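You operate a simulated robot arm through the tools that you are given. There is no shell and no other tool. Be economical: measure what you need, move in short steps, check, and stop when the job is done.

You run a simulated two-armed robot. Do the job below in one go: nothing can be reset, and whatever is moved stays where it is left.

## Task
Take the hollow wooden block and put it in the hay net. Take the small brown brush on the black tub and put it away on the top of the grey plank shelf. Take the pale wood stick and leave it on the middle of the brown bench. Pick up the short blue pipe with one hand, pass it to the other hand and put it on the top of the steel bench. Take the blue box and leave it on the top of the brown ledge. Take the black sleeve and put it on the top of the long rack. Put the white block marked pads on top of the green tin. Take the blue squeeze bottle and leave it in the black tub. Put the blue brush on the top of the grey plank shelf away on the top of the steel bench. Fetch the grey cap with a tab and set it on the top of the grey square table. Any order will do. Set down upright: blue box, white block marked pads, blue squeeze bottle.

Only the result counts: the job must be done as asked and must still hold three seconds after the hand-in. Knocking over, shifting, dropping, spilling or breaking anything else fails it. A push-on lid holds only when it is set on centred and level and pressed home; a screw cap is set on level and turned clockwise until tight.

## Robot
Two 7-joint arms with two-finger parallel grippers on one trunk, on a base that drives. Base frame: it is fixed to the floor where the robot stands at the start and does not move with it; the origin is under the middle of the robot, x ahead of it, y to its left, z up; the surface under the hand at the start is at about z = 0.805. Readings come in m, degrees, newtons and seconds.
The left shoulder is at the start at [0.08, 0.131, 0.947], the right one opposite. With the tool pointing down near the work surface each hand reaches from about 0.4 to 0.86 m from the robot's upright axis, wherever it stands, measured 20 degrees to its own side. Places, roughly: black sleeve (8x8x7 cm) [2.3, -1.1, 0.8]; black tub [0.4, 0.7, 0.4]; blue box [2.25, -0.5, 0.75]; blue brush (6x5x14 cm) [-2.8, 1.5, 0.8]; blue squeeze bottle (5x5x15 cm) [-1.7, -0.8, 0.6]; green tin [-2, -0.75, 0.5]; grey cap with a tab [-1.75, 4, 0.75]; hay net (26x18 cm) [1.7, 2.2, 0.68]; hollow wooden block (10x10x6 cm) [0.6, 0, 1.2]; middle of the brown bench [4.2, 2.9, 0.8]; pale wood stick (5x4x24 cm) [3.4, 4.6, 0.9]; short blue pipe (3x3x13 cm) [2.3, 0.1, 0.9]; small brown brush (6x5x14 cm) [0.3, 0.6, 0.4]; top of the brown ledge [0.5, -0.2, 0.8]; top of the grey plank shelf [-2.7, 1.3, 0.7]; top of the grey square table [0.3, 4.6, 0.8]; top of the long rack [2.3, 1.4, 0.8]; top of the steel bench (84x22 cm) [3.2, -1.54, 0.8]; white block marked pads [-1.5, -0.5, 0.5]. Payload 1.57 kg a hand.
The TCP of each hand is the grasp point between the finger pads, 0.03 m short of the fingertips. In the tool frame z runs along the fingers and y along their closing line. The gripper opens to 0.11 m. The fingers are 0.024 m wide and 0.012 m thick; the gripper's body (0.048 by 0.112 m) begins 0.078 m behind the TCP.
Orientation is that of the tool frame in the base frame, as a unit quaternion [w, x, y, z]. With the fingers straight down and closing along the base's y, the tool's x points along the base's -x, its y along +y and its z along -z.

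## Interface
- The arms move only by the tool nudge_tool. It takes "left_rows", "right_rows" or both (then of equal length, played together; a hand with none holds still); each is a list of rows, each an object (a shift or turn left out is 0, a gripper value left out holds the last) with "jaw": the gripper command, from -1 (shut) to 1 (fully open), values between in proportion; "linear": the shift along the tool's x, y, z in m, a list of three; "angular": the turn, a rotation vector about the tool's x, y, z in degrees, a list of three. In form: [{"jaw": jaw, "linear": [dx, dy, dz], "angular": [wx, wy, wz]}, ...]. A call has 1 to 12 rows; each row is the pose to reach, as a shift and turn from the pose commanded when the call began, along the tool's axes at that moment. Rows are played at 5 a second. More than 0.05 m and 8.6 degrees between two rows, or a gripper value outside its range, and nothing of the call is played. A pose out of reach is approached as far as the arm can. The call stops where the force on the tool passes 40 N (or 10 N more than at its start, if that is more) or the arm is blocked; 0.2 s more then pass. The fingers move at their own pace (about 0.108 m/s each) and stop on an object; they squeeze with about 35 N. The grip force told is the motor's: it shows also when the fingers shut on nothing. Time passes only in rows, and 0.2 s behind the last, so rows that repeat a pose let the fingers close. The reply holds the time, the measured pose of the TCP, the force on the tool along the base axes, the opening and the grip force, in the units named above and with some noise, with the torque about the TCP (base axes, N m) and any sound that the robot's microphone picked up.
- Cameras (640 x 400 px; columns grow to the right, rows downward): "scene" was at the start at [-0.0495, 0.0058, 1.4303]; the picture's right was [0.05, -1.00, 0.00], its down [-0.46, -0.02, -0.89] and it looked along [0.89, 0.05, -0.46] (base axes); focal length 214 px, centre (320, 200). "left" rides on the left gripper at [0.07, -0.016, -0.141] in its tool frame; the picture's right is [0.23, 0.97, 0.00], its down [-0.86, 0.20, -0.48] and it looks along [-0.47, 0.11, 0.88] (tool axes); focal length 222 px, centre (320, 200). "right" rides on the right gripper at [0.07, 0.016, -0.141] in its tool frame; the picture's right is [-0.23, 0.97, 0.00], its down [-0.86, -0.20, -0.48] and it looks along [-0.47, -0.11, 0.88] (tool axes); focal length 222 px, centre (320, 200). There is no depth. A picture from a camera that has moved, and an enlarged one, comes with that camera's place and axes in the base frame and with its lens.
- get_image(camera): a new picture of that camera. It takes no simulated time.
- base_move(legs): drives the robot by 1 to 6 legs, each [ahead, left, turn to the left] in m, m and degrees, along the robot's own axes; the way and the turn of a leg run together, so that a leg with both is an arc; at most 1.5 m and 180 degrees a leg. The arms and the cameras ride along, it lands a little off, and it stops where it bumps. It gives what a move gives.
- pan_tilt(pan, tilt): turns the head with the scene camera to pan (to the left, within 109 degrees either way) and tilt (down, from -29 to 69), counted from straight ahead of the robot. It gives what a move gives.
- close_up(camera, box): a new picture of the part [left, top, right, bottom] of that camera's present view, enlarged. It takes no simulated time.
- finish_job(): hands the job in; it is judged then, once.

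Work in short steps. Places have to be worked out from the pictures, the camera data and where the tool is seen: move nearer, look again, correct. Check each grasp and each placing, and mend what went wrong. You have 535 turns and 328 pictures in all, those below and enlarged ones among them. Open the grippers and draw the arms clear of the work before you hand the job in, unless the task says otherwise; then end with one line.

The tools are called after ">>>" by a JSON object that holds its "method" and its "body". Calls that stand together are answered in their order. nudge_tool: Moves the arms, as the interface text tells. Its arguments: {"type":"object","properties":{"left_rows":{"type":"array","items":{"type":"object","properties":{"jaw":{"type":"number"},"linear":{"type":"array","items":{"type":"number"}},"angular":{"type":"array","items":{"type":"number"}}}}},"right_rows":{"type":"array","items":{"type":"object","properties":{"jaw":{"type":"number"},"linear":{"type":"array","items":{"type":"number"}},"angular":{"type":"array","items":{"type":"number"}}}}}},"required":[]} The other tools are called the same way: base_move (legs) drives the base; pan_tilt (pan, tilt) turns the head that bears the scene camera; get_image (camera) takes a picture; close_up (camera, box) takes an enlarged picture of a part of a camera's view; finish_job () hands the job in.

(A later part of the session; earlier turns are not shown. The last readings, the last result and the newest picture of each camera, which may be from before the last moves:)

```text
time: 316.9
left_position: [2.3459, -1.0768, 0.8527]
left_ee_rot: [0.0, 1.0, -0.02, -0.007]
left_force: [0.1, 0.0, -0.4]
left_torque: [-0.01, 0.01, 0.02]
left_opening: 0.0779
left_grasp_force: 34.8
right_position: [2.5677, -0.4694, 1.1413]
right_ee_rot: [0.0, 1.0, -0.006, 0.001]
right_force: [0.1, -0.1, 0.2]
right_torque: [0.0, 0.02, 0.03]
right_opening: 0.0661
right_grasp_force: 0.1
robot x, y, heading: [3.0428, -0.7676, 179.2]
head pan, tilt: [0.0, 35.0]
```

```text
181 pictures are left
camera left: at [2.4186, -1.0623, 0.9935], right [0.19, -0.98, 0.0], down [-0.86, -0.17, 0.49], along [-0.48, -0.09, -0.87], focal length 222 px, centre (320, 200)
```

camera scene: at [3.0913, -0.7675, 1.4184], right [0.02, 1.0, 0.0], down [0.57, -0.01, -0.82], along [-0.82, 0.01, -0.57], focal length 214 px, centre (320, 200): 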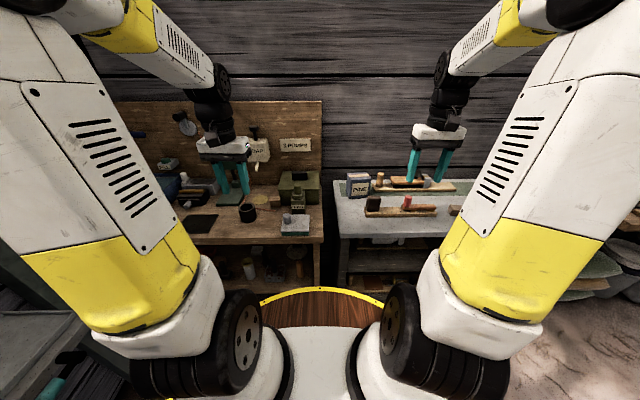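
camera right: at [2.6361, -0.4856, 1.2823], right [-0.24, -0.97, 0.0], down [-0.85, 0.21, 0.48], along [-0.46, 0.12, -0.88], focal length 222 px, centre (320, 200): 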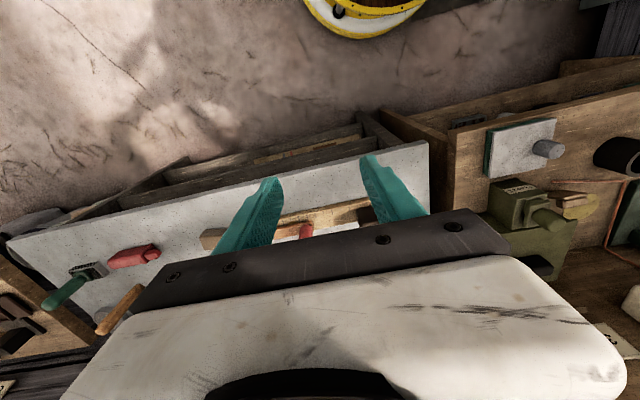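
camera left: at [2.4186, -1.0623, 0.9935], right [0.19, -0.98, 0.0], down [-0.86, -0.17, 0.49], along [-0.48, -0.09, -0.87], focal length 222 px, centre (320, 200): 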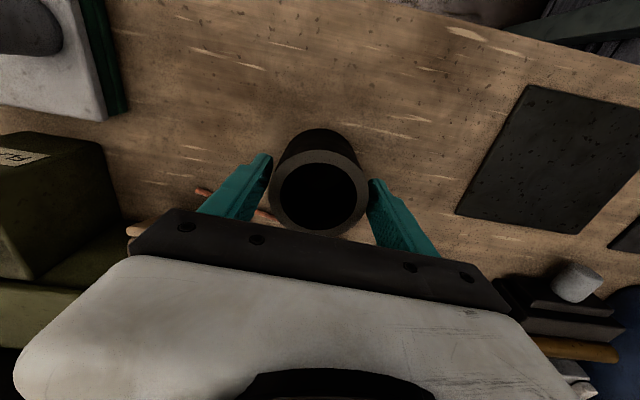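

Sleeve held. Lift and retract the left hand.

>>> {"method": "nudge_tool", "body": {"left_rows": [{"linear": [0, 0, -0.04]}, {"linear": [0, 0, -0.08]}, {"linear": [0, 0, -0.12]}, {"linear": [0.01, 0, -0.165]}, {"linear": [0.04, 0, -0.2]}, {"linear": [0.08, 0, -0.22]}, {"linear": [0.125, 0, -0.23]}, {"linear": [0.17, 0, -0.24]}, {"linear": [0.215, 0, -0.25]}, {"linear": [0.25, 0, -0.26]}]}}

>>> {"method": "get_image", "body": {"camera": "scene"}}

```text
time: 319.1
left_position: [2.5987, -1.0842, 1.108]
left_ee_rot: [0.0, 1.0, -0.019, -0.007]
left_force: [0.0, -0.5, -0.8]
left_torque: [0.01, -0.02, 0.0]
left_opening: 0.0784
left_grasp_force: 34.7
right_position: [2.5672, -0.4686, 1.14]
right_ee_rot: [0.0, 1.0, -0.007, 0.001]
right_force: [0.3, -0.9, 0.5]
right_torque: [0.01, 0.0, 0.02]
right_opening: 0.0662
right_grasp_force: 0.0
robot x, y, heading: [3.042, -0.7687, 179.1]
head pan, tilt: [0.0, 35.0]
```

```text
180 pictures are left
camera scene: at [3.0908, -0.7675, 1.4184], right [0.02, 1.0, 0.0], down [0.57, -0.01, -0.82], along [-0.82, 0.01, -0.57], focal length 214 px, centre (320, 200)
```

scene: 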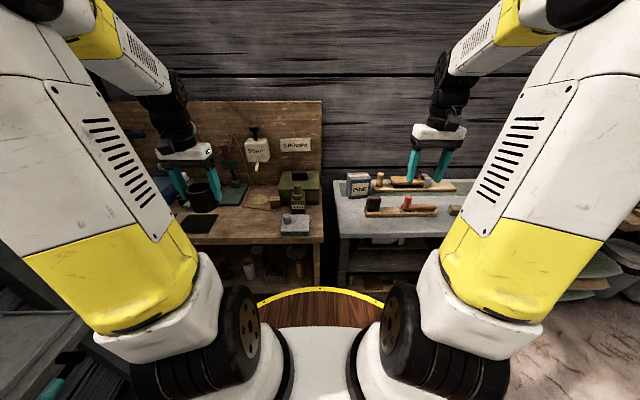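

Drive 0.2 m closer to the counter, then turn the right gripper 90° to close front-to-back on the box.

>>> {"method": "base_move", "body": {"legs": [[0.18, 0, 1]]}}

>>> {"method": "nudge_tool", "body": {"right_rows": [{"jaw": 0.8, "angular": [0, 0, 8.2]}, {"angular": [0, 0, 16.4]}, {"angular": [0, 0, 24.6]}, {"angular": [0, 0, 32.8]}, {"angular": [0, 0, 41]}, {"angular": [0, 0, 49.2]}, {"angular": [0, 0, 57.4]}, {"angular": [0, 0, 65.6]}, {"angular": [0, 0, 73.8]}, {"angular": [0, 0, 82]}, {"angular": [0, 0, 90]}]}}

>>> {"method": "get_image", "body": {"camera": "right"}}

>>> {"method": "close_up", "body": {"camera": "scene", "box": [300, 130, 480, 270]}}

```text
time: 320.6
left_position: [2.4301, -1.0915, 1.1082]
left_ee_rot: [0.001, 1.0, -0.009, -0.006]
left_force: [1.0, -0.4, -0.6]
left_torque: [-0.02, 0.01, 0.03]
left_opening: 0.0782
left_grasp_force: 35.3
right_position: [2.3847, -0.4791, 1.1409]
right_ee_rot: [0.0, 1.0, 0.003, 0.001]
right_force: [-0.7, 0.1, 0.0]
right_torque: [0.02, 0.0, 0.0]
right_opening: 0.066
right_grasp_force: 0.0
robot x, y, heading: [2.861, -0.7663, -179.8]
head pan, tilt: [0.0, 35.0]
```

```text
time: 323.0
left_position: [2.4289, -1.0935, 1.1088]
left_ee_rot: [0.0, 1.0, -0.009, -0.006]
left_force: [-0.3, 0.5, -0.4]
left_torque: [-0.02, -0.01, -0.01]
left_opening: 0.078
left_grasp_force: 35.3
right_position: [2.3834, -0.4786, 1.142]
right_ee_rot: [-0.001, 0.71, -0.704, 0.0]
right_force: [0.6, 0.0, 0.1]
right_torque: [0.02, -0.01, -0.01]
right_opening: 0.099
right_grasp_force: 0.1
robot x, y, heading: [2.8645, -0.7658, -179.6]
head pan, tilt: [0.0, 35.0]
```

```text
179 pictures are left
camera right: at [2.3674, -0.5479, 1.2819], right [-0.98, 0.22, 0.0], down [0.19, 0.86, 0.48], along [0.11, 0.47, -0.88], focal length 222 px, centre (320, 200)
```

right: 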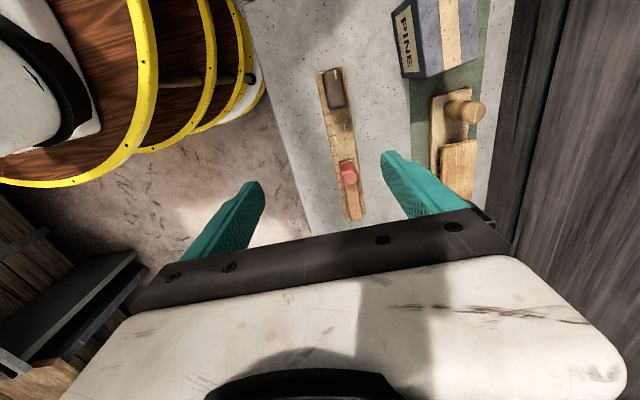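

```text
2.86 times, centred on (390, 200) of scene
camera zoom: at [2.9146, -0.7656, 1.4184], right [-0.01, 1.0, 0.0], down [0.57, 0.0, -0.82], along [-0.82, 0.0, -0.57], focal length 613 px, centre (120, 200)
```

zoom: 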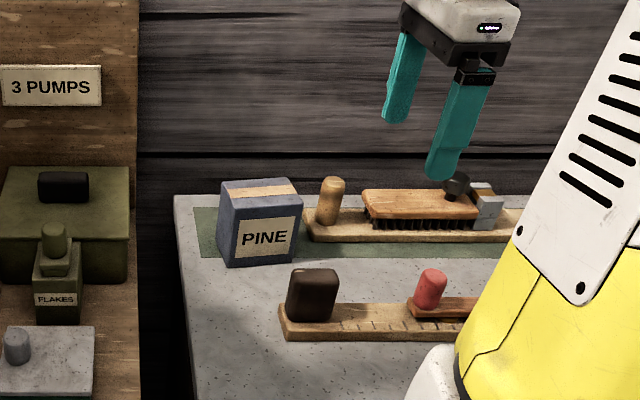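

Bring the right hand above the box to measure it from closer.

>>> {"method": "nudge_tool", "body": {"right_rows": [{"linear": [0.018, 0.036, 0.01]}, {"linear": [0.036, 0.073, 0.02]}, {"linear": [0.054, 0.11, 0.03]}, {"linear": [0.072, 0.146, 0.035]}, {"linear": [0.09, 0.183, 0.04]}, {"linear": [0.09, 0.183, 0.04]}]}}

>>> {"method": "get_image", "body": {"camera": "right"}}

>>> {"method": "close_up", "body": {"camera": "scene", "box": [300, 130, 480, 270]}}

```text
time: 324.4
left_position: [2.4286, -1.0926, 1.1073]
left_ee_rot: [0.0, 1.0, -0.01, -0.006]
left_force: [0.0, 0.3, 0.6]
left_torque: [0.01, 0.02, 0.01]
left_opening: 0.0779
left_grasp_force: 35.2
right_position: [2.2001, -0.5703, 1.1006]
right_ee_rot: [0.0, 0.71, -0.704, 0.0]
right_force: [-0.7, -0.2, 0.1]
right_torque: [0.04, 0.05, -0.01]
right_opening: 0.0991
right_grasp_force: 0.1
robot x, y, heading: [2.8628, -0.7685, -179.6]
head pan, tilt: [0.0, 35.0]
```

```text
177 pictures are left
camera right: at [2.1837, -0.6399, 1.2419], right [-0.98, 0.22, 0.0], down [0.19, 0.86, 0.48], along [0.11, 0.47, -0.88], focal length 222 px, centre (320, 200)
```

right: 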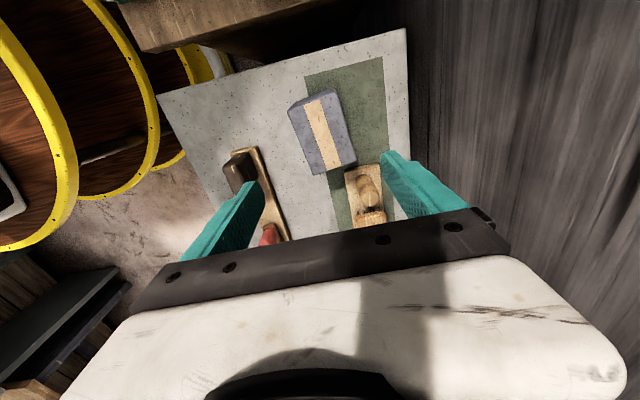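

```text
2.86 times, centred on (390, 200) of scene
camera zoom: at [2.9145, -0.7656, 1.4184], right [-0.01, 1.0, 0.0], down [0.57, 0.0, -0.82], along [-0.82, -0.01, -0.57], focal length 613 px, centre (120, 200)
```

zoom: 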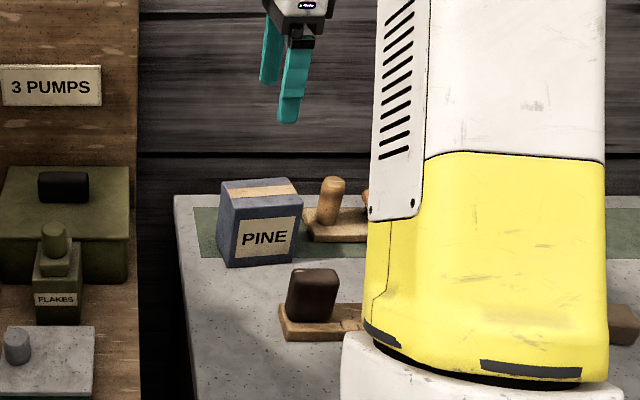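

>>> {"method": "close_up", "body": {"camera": "right", "box": [260, 60, 420, 200]}}

```text
2.86 times, centred on (340, 130) of right
camera zoom: at [2.1837, -0.6399, 1.2419], right [-0.98, 0.22, 0.0], down [0.19, 0.86, 0.48], along [0.11, 0.47, -0.88], focal length 635 px, centre (263, 400)
```

zoom: 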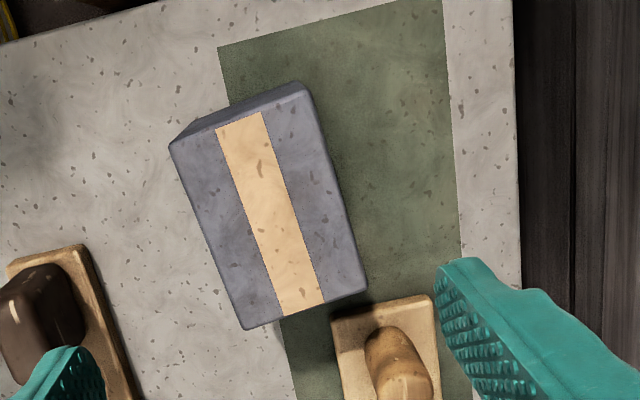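

Box top at z≈0.90, centre ≈(2.197, −0.563), rotated ≈7°. Descend in alignment and grip.

>>> {"method": "nudge_tool", "body": {"right_rows": [{"linear": [-0.006, 0.003, 0.04], "angular": [0, 0, -3.5]}, {"linear": [-0.006, 0.003, 0.08], "angular": [0, 0, -7]}, {"linear": [-0.006, 0.003, 0.12], "angular": [0, 0, -7]}, {"linear": [-0.006, 0.003, 0.15], "angular": [0, 0, -7]}, {"linear": [-0.006, 0.003, 0.15], "angular": [0, 0, -7]}]}}

>>> {"method": "get_image", "body": {"camera": "right"}}

>>> {"method": "close_up", "body": {"camera": "scene", "box": [300, 130, 480, 270]}}

```text
time: 325.6
left_position: [2.4283, -1.0929, 1.1098]
left_ee_rot: [-0.001, 1.0, -0.009, -0.006]
left_force: [-0.1, -0.8, -0.1]
left_torque: [0.01, -0.01, 0.03]
left_opening: 0.0775
left_grasp_force: 34.7
right_position: [2.1987, -0.5618, 0.9525]
right_ee_rot: [-0.001, 0.752, -0.659, 0.0]
right_force: [0.7, 0.5, -0.3]
right_torque: [0.02, 0.05, 0.01]
right_opening: 0.099
right_grasp_force: 0.2
robot x, y, heading: [2.8629, -0.7654, -179.3]
head pan, tilt: [0.0, 35.0]
```

```text
174 pictures are left
camera right: at [2.1903, -0.6333, 1.0924], right [-1.0, 0.1, 0.0], down [0.09, 0.87, 0.48], along [0.05, 0.48, -0.88], focal length 222 px, centre (320, 200)
```

right: 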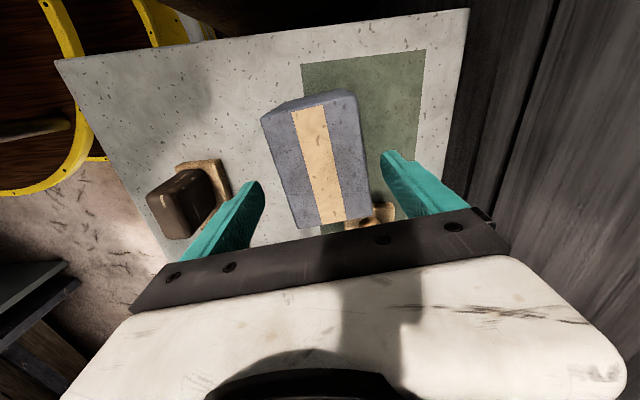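

```text
2.86 times, centred on (390, 200) of scene
camera zoom: at [2.9145, -0.7656, 1.4184], right [-0.01, 1.0, 0.0], down [0.57, 0.0, -0.82], along [-0.82, 0.0, -0.57], focal length 613 px, centre (120, 200)
```

zoom: 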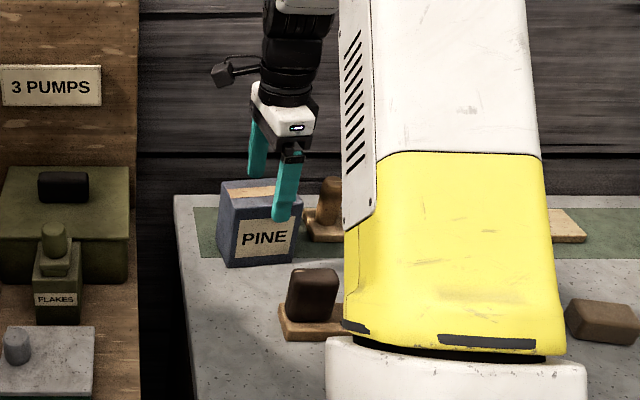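

Alignment good. Descend 8 cm more and close.

>>> {"method": "nudge_tool", "body": {"right_rows": [{"linear": [-0.001, 0.003, 0.03]}, {"linear": [-0.001, 0.003, 0.06]}, {"linear": [-0.001, 0.003, 0.082]}, {"linear": [-0.001, 0.003, 0.082]}, {"jaw": -1, "linear": [-0.001, 0.003, 0.082]}, {"linear": [-0.001, 0.003, 0.082]}, {"linear": [-0.001, 0.003, 0.082]}]}}

>>> {"method": "get_image", "body": {"camera": "right"}}

```text
time: 327.2
left_position: [2.4282, -1.0926, 1.1088]
left_ee_rot: [0.0, 1.0, -0.01, -0.006]
left_force: [-0.4, -0.1, -1.2]
left_torque: [0.0, -0.05, 0.0]
left_opening: 0.078
left_grasp_force: 34.5
right_position: [2.196, -0.5622, 0.8704]
right_ee_rot: [-0.001, 0.752, -0.659, 0.0]
right_force: [0.0, -0.3, -0.3]
right_torque: [-0.01, -0.02, 0.01]
right_opening: 0.0697
right_grasp_force: 35.1
robot x, y, heading: [2.8606, -0.7693, -179.7]
head pan, tilt: [0.0, 35.0]
```

```text
172 pictures are left
camera right: at [2.1881, -0.6327, 1.0103], right [-1.0, 0.1, 0.0], down [0.09, 0.87, 0.48], along [0.05, 0.48, -0.88], focal length 222 px, centre (320, 200)
```

right: 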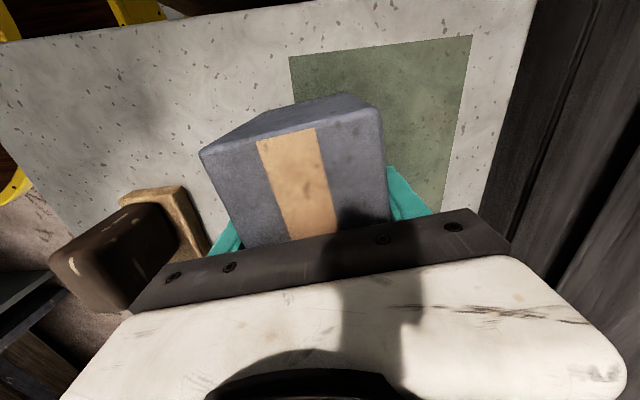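

Box held. Lift and draw it back.

>>> {"method": "nudge_tool", "body": {"right_rows": [{"linear": [0, 0, -0.045]}, {"linear": [0, 0, -0.09]}, {"linear": [0, 0, -0.135]}, {"linear": [0, 0, -0.18]}, {"linear": [0.005, -0.04, -0.2]}, {"linear": [0.01, -0.08, -0.22]}, {"linear": [0.016, -0.12, -0.24]}, {"linear": [0.022, -0.16, -0.25]}, {"linear": [0.026, -0.2, -0.26]}]}}

>>> {"method": "get_image", "body": {"camera": "scene"}}

```text
time: 329.2
left_position: [2.4286, -1.0923, 1.1081]
left_ee_rot: [0.0, 1.0, -0.009, -0.006]
left_force: [-1.3, -0.4, -1.4]
left_torque: [-0.02, -0.06, -0.03]
left_opening: 0.078
left_grasp_force: 35.1
right_position: [2.3988, -0.5642, 1.1291]
right_ee_rot: [-0.001, 0.752, -0.659, 0.001]
right_force: [-0.4, 0.0, -1.6]
right_torque: [0.01, 0.0, 0.0]
right_opening: 0.0697
right_grasp_force: 34.6
robot x, y, heading: [2.8608, -0.7631, -180.0]
head pan, tilt: [0.0, 35.0]
```

```text
171 pictures are left
camera scene: at [2.914, -0.7657, 1.4184], right [-0.01, 1.0, 0.0], down [0.57, 0.0, -0.82], along [-0.82, -0.01, -0.57], focal length 214 px, centre (320, 200)
```

scene: 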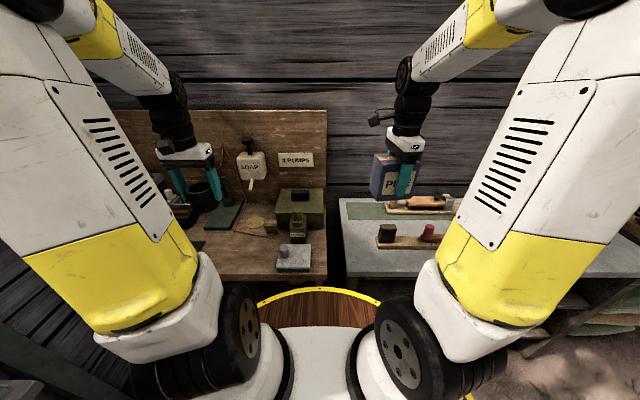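

Back up and strafe north to face the long rack near y≈1.6.

>>> {"method": "base_move", "body": {"legs": [[-0.3, 0, 0], [0, -1.45, 0], [0, -0.9, 0]]}}

>>> {"method": "pan_tilt", "body": {"pan": 15, "tilt": 35}}

>>> {"method": "get_image", "body": {"camera": "scene"}}

>>> {"method": "get_image", "body": {"camera": "left"}}

```text
time: 342.3
left_position: [2.7279, 1.2516, 1.1085]
left_ee_rot: [0.0, 1.0, -0.015, -0.006]
left_force: [-0.8, 0.5, 0.6]
left_torque: [0.03, 0.01, 0.03]
left_opening: 0.0774
left_grasp_force: 35.6
right_position: [2.7037, 1.7793, 1.1283]
right_ee_rot: [-0.001, 0.748, -0.664, -0.001]
right_force: [-0.6, 0.0, -1.5]
right_torque: [0.04, 0.02, 0.01]
right_opening: 0.0696
right_grasp_force: 35.5
robot x, y, heading: [3.1676, 1.5779, 180.0]
head pan, tilt: [0.0, 35.0]
```

```text
time: 343.1
left_position: [2.7281, 1.2503, 1.1091]
left_ee_rot: [0.0, 1.0, -0.015, -0.006]
left_force: [-0.7, -0.3, -0.7]
left_torque: [0.0, -0.01, -0.02]
left_opening: 0.0777
left_grasp_force: 34.7
right_position: [2.7047, 1.78, 1.13]
right_ee_rot: [0.0, 0.748, -0.664, 0.0]
right_force: [0.6, -1.0, -1.3]
right_torque: [0.01, -0.01, 0.02]
right_opening: 0.0699
right_grasp_force: 34.7
robot x, y, heading: [3.1639, 1.5729, 179.6]
head pan, tilt: [15.0, 35.0]
```

```text
170 pictures are left
camera scene: at [3.2204, 1.5495, 1.4184], right [-0.25, 0.97, 0.0], down [0.56, 0.14, -0.82], along [-0.79, -0.21, -0.57], focal length 214 px, centre (320, 200)
```

scene: 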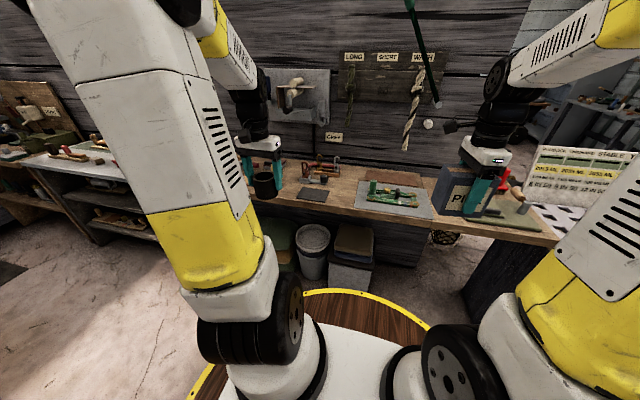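

```text
169 pictures are left
camera left: at [2.8008, 1.2655, 1.2494], right [0.2, -0.98, 0.0], down [-0.85, -0.17, 0.49], along [-0.48, -0.09, -0.87], focal length 222 px, centre (320, 200)
```

left: 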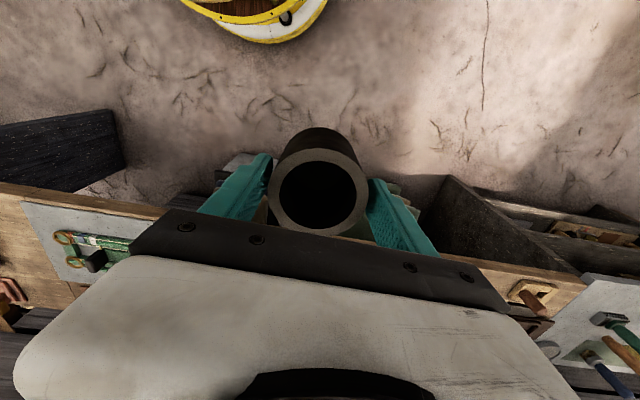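

Zoom in on the long rack to choose a free spot near (2.3, 1.4).

>>> {"method": "close_up", "body": {"camera": "scene", "box": [240, 130, 460, 260]}}

```text
2.91 times, centred on (350, 195) of scene
camera zoom: at [3.2204, 1.5495, 1.4184], right [-0.25, 0.97, 0.0], down [0.56, 0.14, -0.82], along [-0.79, -0.21, -0.57], focal length 624 px, centre (233, 214)
```

zoom: 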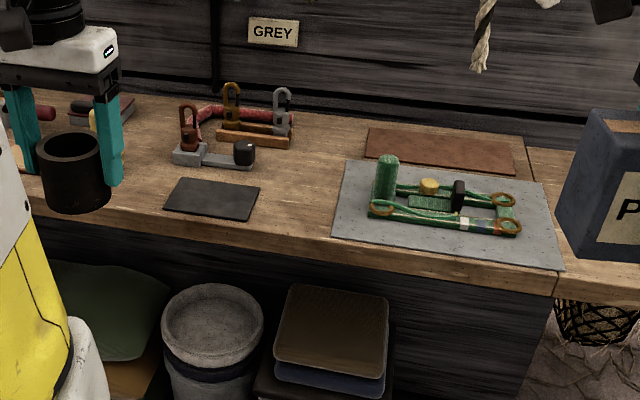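

Free spot ≈(2.29, 1.425) between the mats. Drive 0.2 m closer and move the left hand over it.

>>> {"method": "base_move", "body": {"legs": [[0.2, 0, 0]]}}

>>> {"method": "nudge_tool", "body": {"left_rows": [{"linear": [-0.035, -0.025, 0.0]}, {"linear": [-0.07, -0.05, 0.0]}, {"linear": [-0.105, -0.075, 0.0]}, {"linear": [-0.14, -0.1, 0.01]}, {"linear": [-0.175, -0.125, 0.03]}, {"linear": [-0.21, -0.15, 0.05]}, {"linear": [-0.232, -0.168, 0.08]}, {"linear": [-0.232, -0.168, 0.1]}]}}

>>> {"method": "get_image", "body": {"camera": "left"}}

>>> {"method": "close_up", "body": {"camera": "scene", "box": [240, 130, 460, 260]}}

```text
time: 344.7
left_position: [2.5279, 1.2507, 1.1079]
left_ee_rot: [0.0, 1.0, -0.015, -0.006]
left_force: [0.4, 0.0, 0.1]
left_torque: [0.02, 0.04, 0.01]
left_opening: 0.0776
left_grasp_force: 34.7
right_position: [2.5018, 1.7802, 1.1305]
right_ee_rot: [-0.001, 0.748, -0.663, 0.001]
right_force: [1.0, 0.0, -0.5]
right_torque: [0.0, 0.02, -0.02]
right_opening: 0.0699
right_grasp_force: 35.0
robot x, y, heading: [2.9634, 1.5746, 179.8]
head pan, tilt: [15.0, 35.0]
```

```text
time: 346.5
left_position: [2.2993, 1.425, 1.0113]
left_ee_rot: [-0.001, 1.0, -0.013, -0.006]
left_force: [0.3, 0.5, -0.3]
left_torque: [-0.01, 0.03, 0.0]
left_opening: 0.0775
left_grasp_force: 35.2
right_position: [2.5028, 1.7804, 1.1297]
right_ee_rot: [-0.001, 0.749, -0.662, 0.001]
right_force: [0.6, -0.4, -1.3]
right_torque: [-0.03, 0.04, -0.01]
right_opening: 0.0697
right_grasp_force: 35.3
robot x, y, heading: [2.9674, 1.5764, 179.9]
head pan, tilt: [15.0, 35.0]
```

```text
167 pictures are left
camera left: at [2.3712, 1.4393, 1.1515], right [0.2, -0.98, 0.0], down [-0.85, -0.18, 0.49], along [-0.48, -0.1, -0.87], focal length 222 px, centre (320, 200)
```

left: 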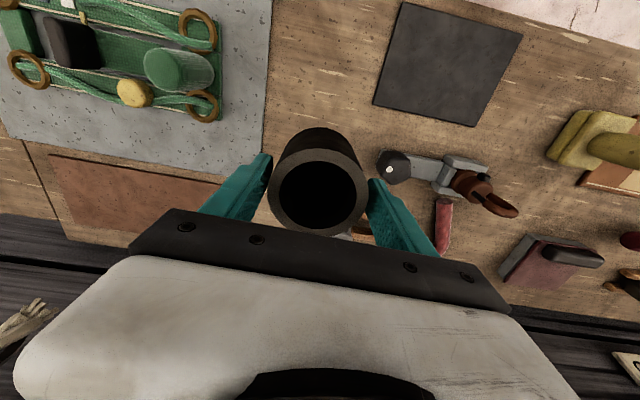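

```text
2.91 times, centred on (350, 195) of scene
camera zoom: at [3.019, 1.5506, 1.4184], right [-0.26, 0.97, 0.0], down [0.55, 0.15, -0.82], along [-0.79, -0.21, -0.57], focal length 624 px, centre (233, 214)
```

zoom: 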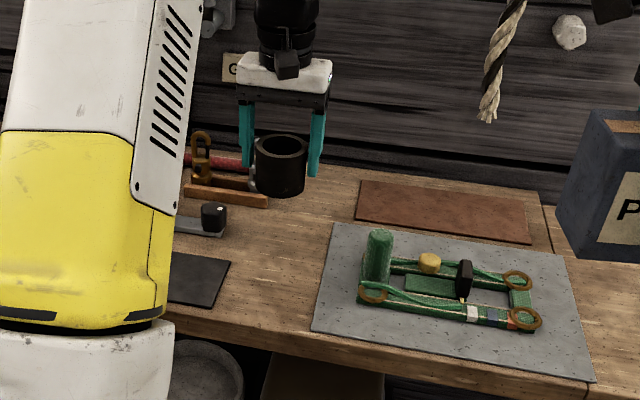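

Spot is clear. Lower until contact.

>>> {"method": "nudge_tool", "body": {"left_rows": [{"linear": [0, 0, 0.04]}, {"linear": [0, 0, 0.08]}, {"linear": [0, 0, 0.12]}, {"linear": [0, 0, 0.14]}, {"linear": [0, 0, 0.148]}, {"linear": [0, 0, 0.153]}, {"linear": [0, 0, 0.158]}, {"linear": [0, 0, 0.163]}, {"linear": [0, 0, 0.168]}, {"linear": [0, 0, 0.173]}]}}

```text
time: 347.3
left_position: [2.2964, 1.4236, 0.8999]
left_ee_rot: [0.0, 1.0, -0.014, -0.011]
left_force: [4.0, 0.2, 6.1]
left_torque: [0.01, -0.02, 0.02]
left_opening: 0.0774
left_grasp_force: 34.9
right_position: [2.5024, 1.779, 1.1308]
right_ee_rot: [-0.001, 0.749, -0.663, 0.001]
right_force: [0.2, -0.8, -0.9]
right_torque: [0.03, 0.02, -0.02]
right_opening: 0.0696
right_grasp_force: 35.1
robot x, y, heading: [2.9674, 1.5735, 179.6]
head pan, tilt: [15.0, 35.0]
stopped in row 4 (left hand): the force on the tool passed its limit at 80 N (the readings are from after the stop); the commanded pose is now the measured one
```

>>> {"method": "get_image", "body": {"camera": "left"}}

>>> {"method": "close_up", "body": {"camera": "scene", "box": [240, 130, 460, 260]}}

```text
165 pictures are left
camera left: at [2.3695, 1.4386, 1.0397], right [0.2, -0.98, -0.01], down [-0.85, -0.18, 0.5], along [-0.49, -0.1, -0.87], focal length 222 px, centre (320, 200)
```

left: 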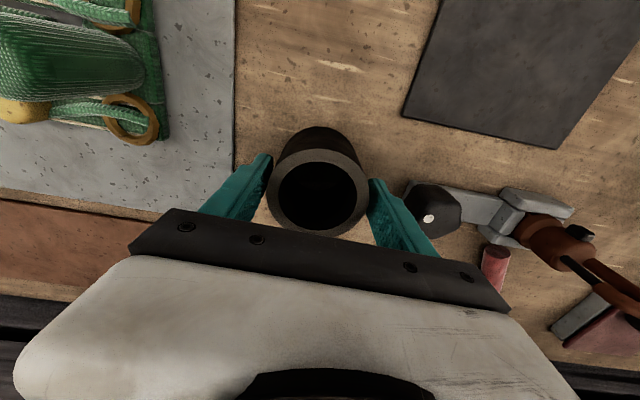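

```text
2.91 times, centred on (350, 195) of scene
camera zoom: at [3.0195, 1.5507, 1.4184], right [-0.26, 0.97, 0.0], down [0.55, 0.15, -0.82], along [-0.79, -0.21, -0.57], focal length 624 px, centre (233, 214)
```

zoom: 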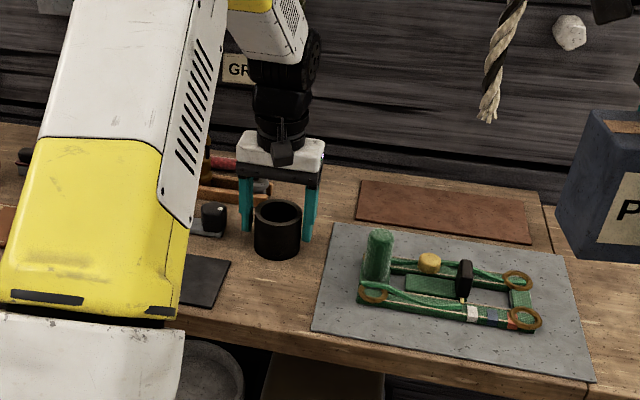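

It rests on free wood. Open just slightly (knob nearby) and rise.

>>> {"method": "nudge_tool", "body": {"left_rows": [{"jaw": 0.5, "linear": [0, 0, 0]}, {"jaw": 0.55, "linear": [0, 0, 0]}, {"linear": [0, 0, 0]}, {"linear": [0, 0, -0.03]}, {"linear": [0, 0, -0.07]}, {"linear": [0, 0, -0.11]}, {"linear": [0, 0, -0.15]}, {"linear": [0.04, 0, -0.17]}, {"linear": [0.085, 0, -0.18]}, {"linear": [0.13, 0, -0.19]}]}}

>>> {"method": "close_up", "body": {"camera": "scene", "box": [240, 130, 460, 260]}}

```text
time: 349.5
left_position: [2.429, 1.4214, 1.083]
left_ee_rot: [0.0, 1.0, -0.013, -0.01]
left_force: [-0.2, -1.0, -0.6]
left_torque: [-0.05, -0.04, 0.04]
left_opening: 0.0854
left_grasp_force: 0.0
right_position: [2.5031, 1.7808, 1.1293]
right_ee_rot: [-0.001, 0.75, -0.662, 0.001]
right_force: [-1.0, 0.0, -1.0]
right_torque: [-0.03, -0.02, -0.03]
right_opening: 0.0697
right_grasp_force: 34.9
robot x, y, heading: [2.9653, 1.57, 179.9]
head pan, tilt: [15.0, 35.0]
```

```text
2.91 times, centred on (350, 195) of scene
camera zoom: at [3.0183, 1.5507, 1.4184], right [-0.26, 0.97, 0.0], down [0.56, 0.15, -0.82], along [-0.79, -0.21, -0.57], focal length 624 px, centre (233, 214)
```

zoom: 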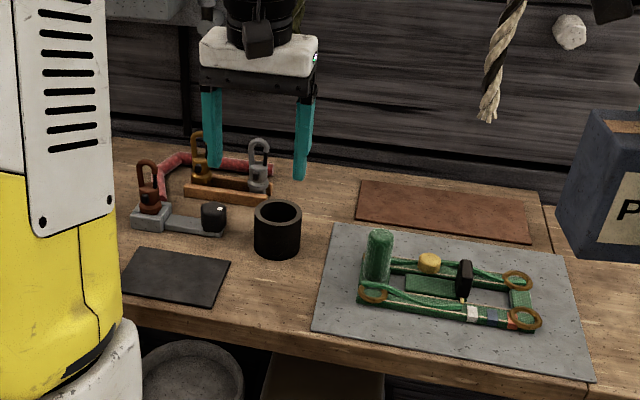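

Sleeve placed. Now go north and west again, carrying the box: back off, turn north, drive to y≈3.97.

>>> {"method": "base_move", "body": {"legs": [[-0.25, 0, 0], [0, 0, -90], [1.2, 0, 0], [1.2, 0, 0]]}}

```text
time: 366.4
left_position: [3.0478, 4.4829, 1.0843]
left_ee_rot: [0.008, -0.704, 0.71, 0.007]
left_force: [0.0, 0.5, 0.4]
left_torque: [-0.01, -0.01, 0.0]
left_opening: 0.0853
left_grasp_force: 0.0
right_position: [3.4081, 4.4158, 1.1301]
right_ee_rot: [0.0, -0.07, 0.998, -0.001]
right_force: [0.3, 0.6, -1.0]
right_torque: [0.0, -0.04, 0.03]
right_opening: 0.0699
right_grasp_force: 35.2
robot x, y, heading: [3.207, 3.948, 90.9]
head pan, tilt: [15.0, 35.0]
```

Back off south a little before turning so the hands don't sweep over the trough shelf, then head west.

>>> {"method": "base_move", "body": {"legs": [[-0.28, 0, 0], [0, 0, 89], [0, -0.3, 0], [1.45, 0, 0], [0.55, 0, 0]]}}

>>> {"method": "pan_tilt", "body": {"pan": 0, "tilt": 25}}

>>> {"method": "get_image", "body": {"camera": "scene"}}

```text
time: 383.5
left_position: [0.6746, 3.7817, 1.0837]
left_ee_rot: [0.0, 1.0, -0.001, -0.011]
left_force: [-0.4, -0.9, -0.5]
left_torque: [0.04, 0.02, 0.02]
left_opening: 0.0853
left_grasp_force: 0.1
right_position: [0.7369, 4.1427, 1.1303]
right_ee_rot: [-0.001, 0.757, -0.653, 0.001]
right_force: [-0.2, 0.2, -0.7]
right_torque: [0.05, -0.01, 0.02]
right_opening: 0.0699
right_grasp_force: 35.3
robot x, y, heading: [1.2071, 3.9454, -178.7]
head pan, tilt: [15.0, 35.0]
```

```text
time: 384.3
left_position: [0.6741, 3.7827, 1.0845]
left_ee_rot: [0.0, 1.0, -0.002, -0.01]
left_force: [-0.1, 0.1, -1.1]
left_torque: [0.0, 0.01, 0.01]
left_opening: 0.0855
left_grasp_force: 0.0
right_position: [0.7374, 4.1418, 1.1288]
right_ee_rot: [-0.001, 0.757, -0.654, 0.001]
right_force: [0.0, -0.5, -0.5]
right_torque: [0.02, -0.01, 0.0]
right_opening: 0.0697
right_grasp_force: 35.5
robot x, y, heading: [1.2076, 3.9473, -178.9]
head pan, tilt: [0.0, 25.0]
```

```text
162 pictures are left
camera scene: at [1.2521, 3.9483, 1.4341], right [-0.02, 1.0, 0.0], down [0.42, 0.01, -0.91], along [-0.91, -0.02, -0.42], focal length 214 px, centre (320, 200)
```

scene: 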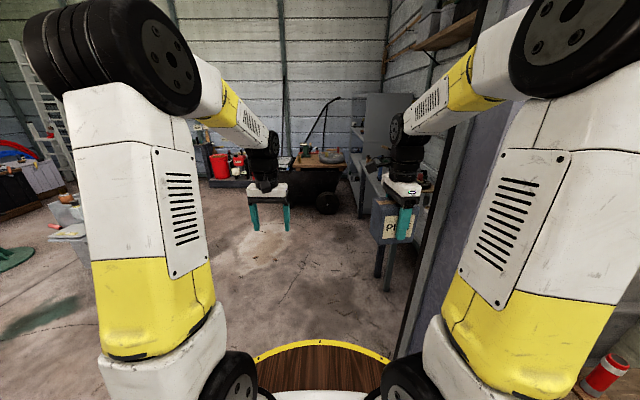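

The door post is close on the right. Strafe south to y≈3.2 before continuing west.

>>> {"method": "base_move", "body": {"legs": [[0, 0.7, -1], [1.2, 0, 0], [0.7, 0, 0]]}}

>>> {"method": "pan_tilt", "body": {"pan": -10, "tilt": 30}}

>>> {"method": "get_image", "body": {"camera": "scene"}}

>>> {"method": "pan_tilt", "body": {"pan": -65, "tilt": 30}}

>>> {"method": "get_image", "body": {"camera": "scene"}}

```text
time: 387.8
left_position: [0.6889, 3.1328, 1.0818]
left_ee_rot: [-0.001, 1.0, -0.015, -0.007]
left_force: [-0.7, 0.8, 0.3]
left_torque: [0.0, -0.05, -0.01]
left_opening: 0.0856
left_grasp_force: 0.1
right_position: [0.7517, 3.484, 1.1296]
right_ee_rot: [0.0, 0.756, -0.655, 0.002]
right_force: [-0.5, 1.3, -1.8]
right_torque: [0.02, -0.03, 0.0]
right_opening: 0.0698
right_grasp_force: 35.3
robot x, y, heading: [1.2237, 3.2857, -179.2]
head pan, tilt: [0.0, 25.0]
stopped in leg 1: the robot was blocked; the commanded pose is now the measured one
```

```text
time: 388.5
left_position: [0.6884, 3.1326, 1.0826]
left_ee_rot: [0.0, 1.0, -0.016, -0.008]
left_force: [0.6, -0.8, 1.2]
left_torque: [0.01, -0.03, -0.01]
left_opening: 0.0857
left_grasp_force: 0.1
right_position: [0.752, 3.484, 1.1295]
right_ee_rot: [-0.002, 0.755, -0.655, 0.001]
right_force: [-0.2, -0.1, -1.1]
right_torque: [0.0, -0.01, -0.03]
right_opening: 0.0694
right_grasp_force: 35.5
robot x, y, heading: [1.2163, 3.2858, -179.2]
head pan, tilt: [-10.0, 30.0]
```

```text
161 pictures are left
camera scene: at [1.2684, 3.3037, 1.4262], right [0.16, 0.99, 0.0], down [0.49, -0.08, -0.87], along [-0.86, 0.14, -0.5], focal length 214 px, centre (320, 200)
```

scene: 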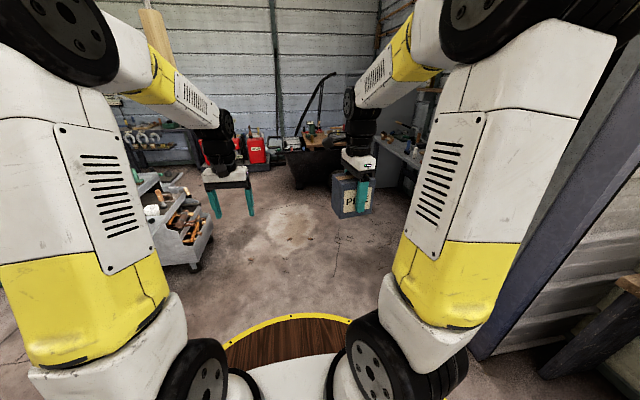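

```text
time: 389.8
left_position: [0.6894, 3.1336, 1.0813]
left_ee_rot: [0.0, 1.0, -0.015, -0.007]
left_force: [0.2, -0.2, -0.1]
left_torque: [0.03, 0.03, 0.03]
left_opening: 0.0853
left_grasp_force: 0.0
right_position: [0.7507, 3.4841, 1.1306]
right_ee_rot: [-0.002, 0.755, -0.656, 0.001]
right_force: [0.0, -1.1, -1.4]
right_torque: [-0.01, -0.01, -0.03]
right_opening: 0.0695
right_grasp_force: 34.7
robot x, y, heading: [1.2193, 3.2836, -179.2]
head pan, tilt: [-65.0, 30.0]
```

```text
160 pictures are left
camera scene: at [1.3182, 3.3708, 1.4261], right [0.9, 0.44, 0.0], down [0.22, -0.45, -0.87], along [-0.38, 0.78, -0.5], focal length 214 px, centre (320, 200)
```

scene: 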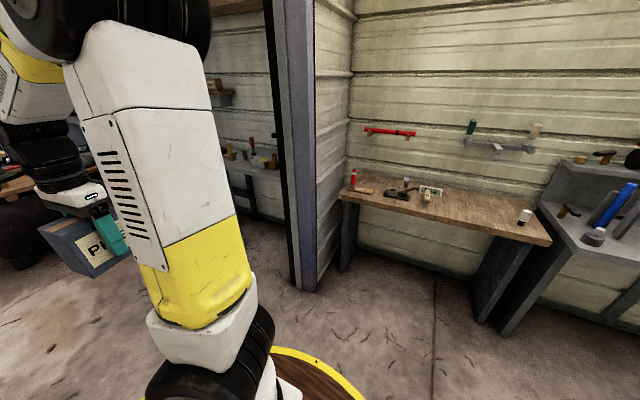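

A hanging wooden pole seems to be touching the left arm. Move north to y≈3.65 and check it.

>>> {"method": "base_move", "body": {"legs": [[0, -0.36, 0]]}}

>>> {"method": "pan_tilt", "body": {"pan": 35, "tilt": 0}}

>>> {"method": "get_image", "body": {"camera": "scene"}}

```text
time: 392.1
left_position: [0.6819, 3.4964, 1.082]
left_ee_rot: [-0.001, 1.0, -0.017, -0.007]
left_force: [0.0, -0.2, 0.2]
left_torque: [-0.02, -0.01, -0.03]
left_opening: 0.0851
left_grasp_force: 0.1
right_position: [0.7466, 3.8485, 1.129]
right_ee_rot: [-0.002, 0.754, -0.657, 0.001]
right_force: [0.8, 1.1, -1.2]
right_torque: [-0.01, 0.01, 0.02]
right_opening: 0.0695
right_grasp_force: 34.8
robot x, y, heading: [1.2133, 3.6446, -179.4]
head pan, tilt: [-65.0, 30.0]
```

```text
time: 393.9
left_position: [0.6813, 3.497, 1.0812]
left_ee_rot: [-0.001, 1.0, -0.016, -0.007]
left_force: [-0.3, -0.5, -0.6]
left_torque: [0.02, 0.01, 0.0]
left_opening: 0.0852
left_grasp_force: 0.2
right_position: [0.7472, 3.8477, 1.1299]
right_ee_rot: [0.0, 0.754, -0.657, 0.001]
right_force: [-0.6, 0.4, -1.7]
right_torque: [0.0, 0.03, 0.0]
right_opening: 0.0697
right_grasp_force: 34.8
robot x, y, heading: [1.2113, 3.6469, -179.2]
head pan, tilt: [35.0, 0.0]
```

```text
159 pictures are left
camera scene: at [1.279, 3.598, 1.4745], right [-0.58, 0.81, 0.0], down [0.0, 0.0, -1.0], along [-0.81, -0.58, 0.0], focal length 214 px, centre (320, 200)
```

scene: 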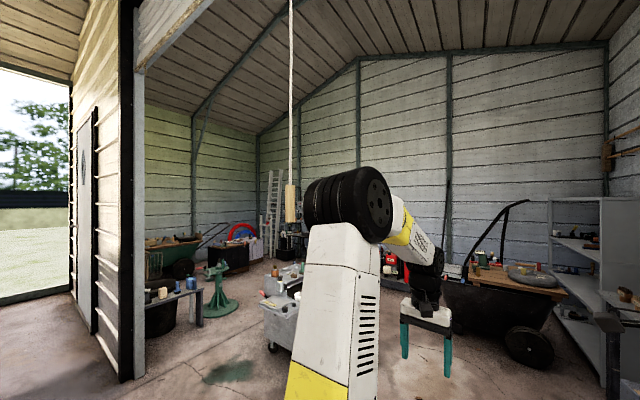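

It's a pull cord hanging at ≈(0.9, 3.22), straight again. Pass it at y≈3.72 and continue west to x≈−0.5.

>>> {"method": "base_move", "body": {"legs": [[0, -0.08, -0.8], [1.0, 0, 0], [0.7, 0, 0]]}}

>>> {"method": "pan_tilt", "body": {"pan": 0, "tilt": 30}}

>>> {"method": "get_image", "body": {"camera": "scene"}}

>>> {"method": "pan_tilt", "body": {"pan": -75, "tilt": 30}}

>>> {"method": "get_image", "body": {"camera": "scene"}}

```text
time: 403.1
left_position: [-1.0207, 3.5947, 1.0813]
left_ee_rot: [-0.002, 1.0, -0.025, -0.007]
left_force: [-0.3, 1.4, 1.3]
left_torque: [0.02, 0.02, 0.04]
left_opening: 0.0854
left_grasp_force: 0.1
right_position: [-0.9505, 3.9437, 1.1294]
right_ee_rot: [-0.001, 0.749, -0.663, 0.001]
right_force: [0.2, 0.5, -0.7]
right_torque: [0.04, 0.0, 0.01]
right_opening: 0.0698
right_grasp_force: 35.0
robot x, y, heading: [-0.4849, 3.7362, 179.8]
head pan, tilt: [35.0, 0.0]
```

```text
time: 404.2
left_position: [-1.0206, 3.5955, 1.0814]
left_ee_rot: [-0.001, 1.0, -0.025, -0.007]
left_force: [-0.6, -0.5, 0.6]
left_torque: [-0.01, 0.03, -0.02]
left_opening: 0.0853
left_grasp_force: 0.0
right_position: [-0.9501, 3.9433, 1.1304]
right_ee_rot: [-0.002, 0.748, -0.663, 0.002]
right_force: [0.4, 0.7, -0.8]
right_torque: [0.01, 0.01, 0.02]
right_opening: 0.0695
right_grasp_force: 34.8
robot x, y, heading: [-0.485, 3.7364, 179.8]
head pan, tilt: [0.0, 30.0]
```

```text
158 pictures are left
camera scene: at [-0.4383, 3.737, 1.4263], right [0.0, 1.0, 0.0], down [0.5, 0.0, -0.87], along [-0.87, 0.0, -0.5], focal length 214 px, centre (320, 200)
```

scene: 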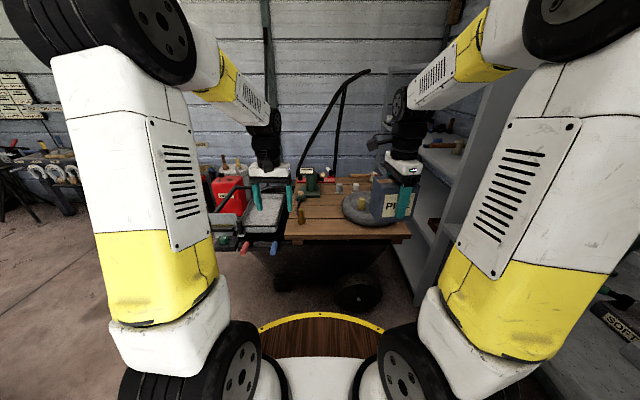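

```text
time: 405.6
left_position: [-1.021, 3.5938, 1.0811]
left_ee_rot: [-0.001, 1.0, -0.024, -0.007]
left_force: [0.1, 0.9, -0.7]
left_torque: [0.01, 0.0, 0.03]
left_opening: 0.0853
left_grasp_force: 0.0
right_position: [-0.9497, 3.9443, 1.1296]
right_ee_rot: [-0.001, 0.749, -0.663, 0.001]
right_force: [-0.1, 0.1, -0.7]
right_torque: [0.02, 0.0, -0.03]
right_opening: 0.0699
right_grasp_force: 34.4
robot x, y, heading: [-0.4869, 3.7369, 179.7]
head pan, tilt: [-75.0, 30.0]
```

```text
157 pictures are left
camera scene: at [-0.3708, 3.824, 1.4262], right [0.97, 0.25, 0.0], down [0.13, -0.48, -0.87], along [-0.22, 0.84, -0.5], focal length 214 px, centre (320, 200)
```

scene: 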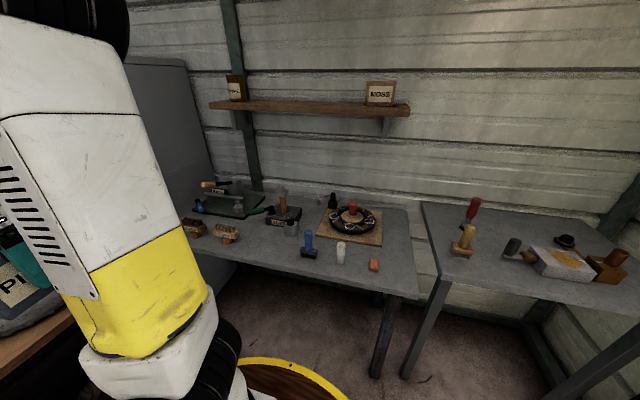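

Zoom in on the wheelbarrow top to find the grey cap, and on the grey square table.

>>> {"method": "pan_tilt", "body": {"pan": 0, "tilt": 30}}

>>> {"method": "close_up", "body": {"camera": "scene", "box": [270, 150, 430, 250]}}

>>> {"method": "get_image", "body": {"camera": "left"}}

```text
time: 407.1
left_position: [-1.0211, 3.5942, 1.0816]
left_ee_rot: [0.0, 1.0, -0.025, -0.008]
left_force: [0.1, 0.4, -0.3]
left_torque: [0.05, -0.01, 0.03]
left_opening: 0.0853
left_grasp_force: 0.1
right_position: [-0.9502, 3.9446, 1.1288]
right_ee_rot: [-0.001, 0.748, -0.663, 0.001]
right_force: [-0.5, -0.9, -0.9]
right_torque: [0.02, 0.02, 0.02]
right_opening: 0.0696
right_grasp_force: 35.1
robot x, y, heading: [-0.4878, 3.7368, 179.6]
head pan, tilt: [0.0, 30.0]
```

```text
4.00 times, centred on (350, 200) of scene
camera zoom: at [-0.4383, 3.7371, 1.4262], right [0.01, 1.0, 0.0], down [0.5, 0.0, -0.87], along [-0.87, 0.01, -0.5], focal length 858 px, centre (200, 200)
```

zoom: 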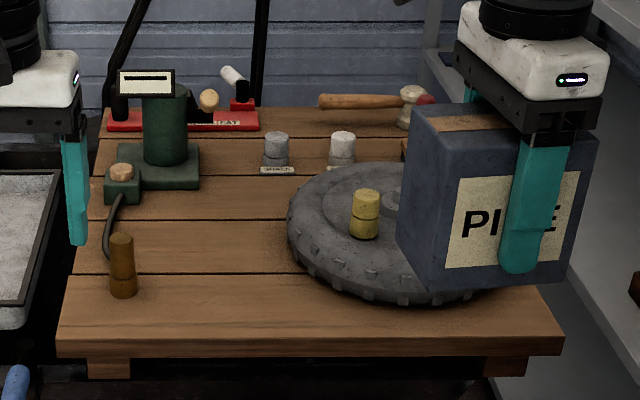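

```text
155 pictures are left
camera left: at [-0.9474, 3.6073, 1.2223], right [0.18, -0.98, 0.0], down [-0.86, -0.16, 0.49], along [-0.48, -0.08, -0.87], focal length 222 px, centre (320, 200)
```

left: 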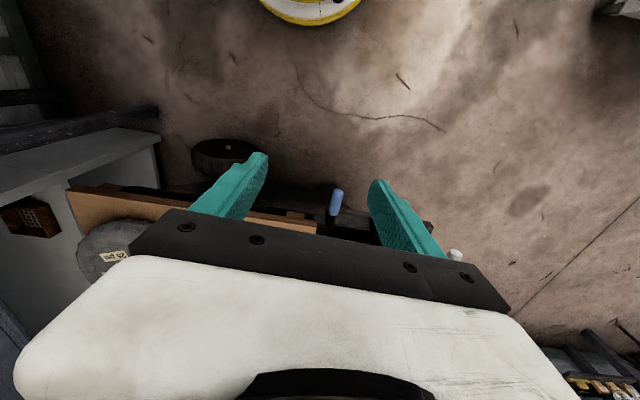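

Two small capped cylinders stand behind the tyre; the target by position is ≈(−1.77, 4.0). Draw the right hand in, then move closer to inspect.

>>> {"method": "nudge_tool", "body": {"right_rows": [{"linear": [0.03, 0, -0.02]}, {"linear": [0.06, 0, -0.04]}, {"linear": [0.09, -0.02, -0.06]}, {"linear": [0.1, -0.05, -0.08]}]}}

>>> {"method": "base_move", "body": {"legs": [[0.38, -0.08, 0]]}}

>>> {"method": "get_image", "body": {"camera": "scene"}}

>>> {"method": "get_image", "body": {"camera": "left"}}

```text
time: 408.1
left_position: [-1.0208, 3.5954, 1.0825]
left_ee_rot: [0.0, 1.0, -0.024, -0.007]
left_force: [-0.8, 0.1, -0.9]
left_torque: [0.02, -0.06, 0.03]
left_opening: 0.0854
left_grasp_force: 0.1
right_position: [-0.8888, 3.849, 1.2096]
right_ee_rot: [-0.001, 0.749, -0.663, 0.002]
right_force: [-0.1, 0.2, -1.5]
right_torque: [0.03, -0.01, 0.0]
right_opening: 0.0696
right_grasp_force: 34.4
robot x, y, heading: [-0.489, 3.7382, 179.8]
head pan, tilt: [0.0, 30.0]
```

```text
time: 410.5
left_position: [-1.3949, 3.6772, 1.0821]
left_ee_rot: [-0.001, 1.0, -0.026, -0.006]
left_force: [0.5, 0.8, -0.2]
left_torque: [0.0, -0.03, 0.0]
left_opening: 0.0853
left_grasp_force: 0.2
right_position: [-1.2635, 3.9328, 1.2097]
right_ee_rot: [-0.001, 0.748, -0.664, 0.001]
right_force: [-0.3, 0.0, -1.8]
right_torque: [0.0, 0.01, -0.02]
right_opening: 0.0699
right_grasp_force: 34.4
robot x, y, heading: [-0.862, 3.8202, 179.6]
head pan, tilt: [0.0, 30.0]
```

```text
154 pictures are left
camera scene: at [-0.8125, 3.8185, 1.4262], right [0.01, 1.0, 0.0], down [0.5, 0.0, -0.87], along [-0.87, 0.01, -0.5], focal length 214 px, centre (320, 200)
```

scene: 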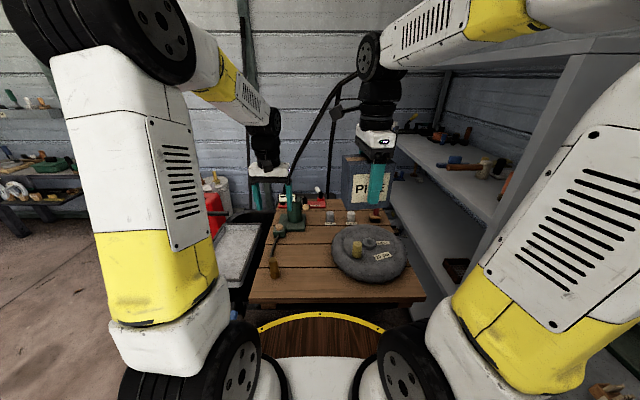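

```text
153 pictures are left
camera left: at [-1.3219, 3.6899, 1.2224], right [0.18, -0.98, 0.0], down [-0.86, -0.16, 0.49], along [-0.48, -0.08, -0.87], focal length 222 px, centre (320, 200)
```

left: 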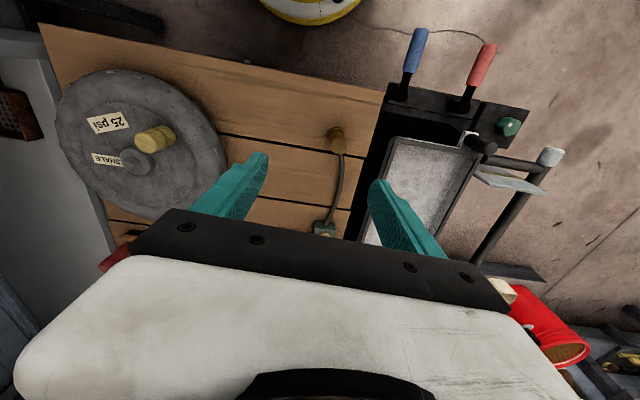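

>>> {"method": "close_up", "body": {"camera": "scene", "box": [290, 180, 420, 270]}}

```text
4.44 times, centred on (355, 225) of scene
camera zoom: at [-0.8125, 3.8185, 1.4262], right [0.01, 1.0, 0.0], down [0.5, 0.0, -0.87], along [-0.87, 0.01, -0.5], focal length 953 px, centre (164, 89)
```

zoom: 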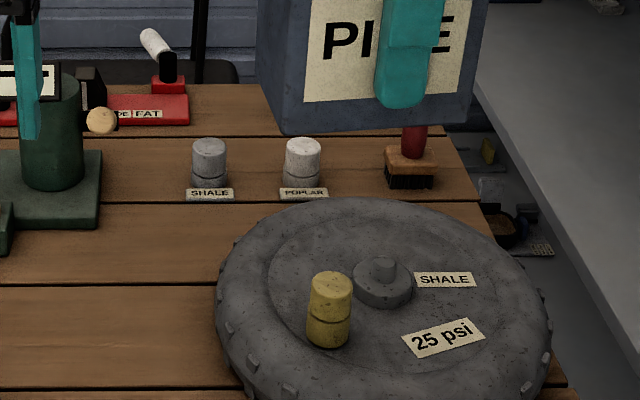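

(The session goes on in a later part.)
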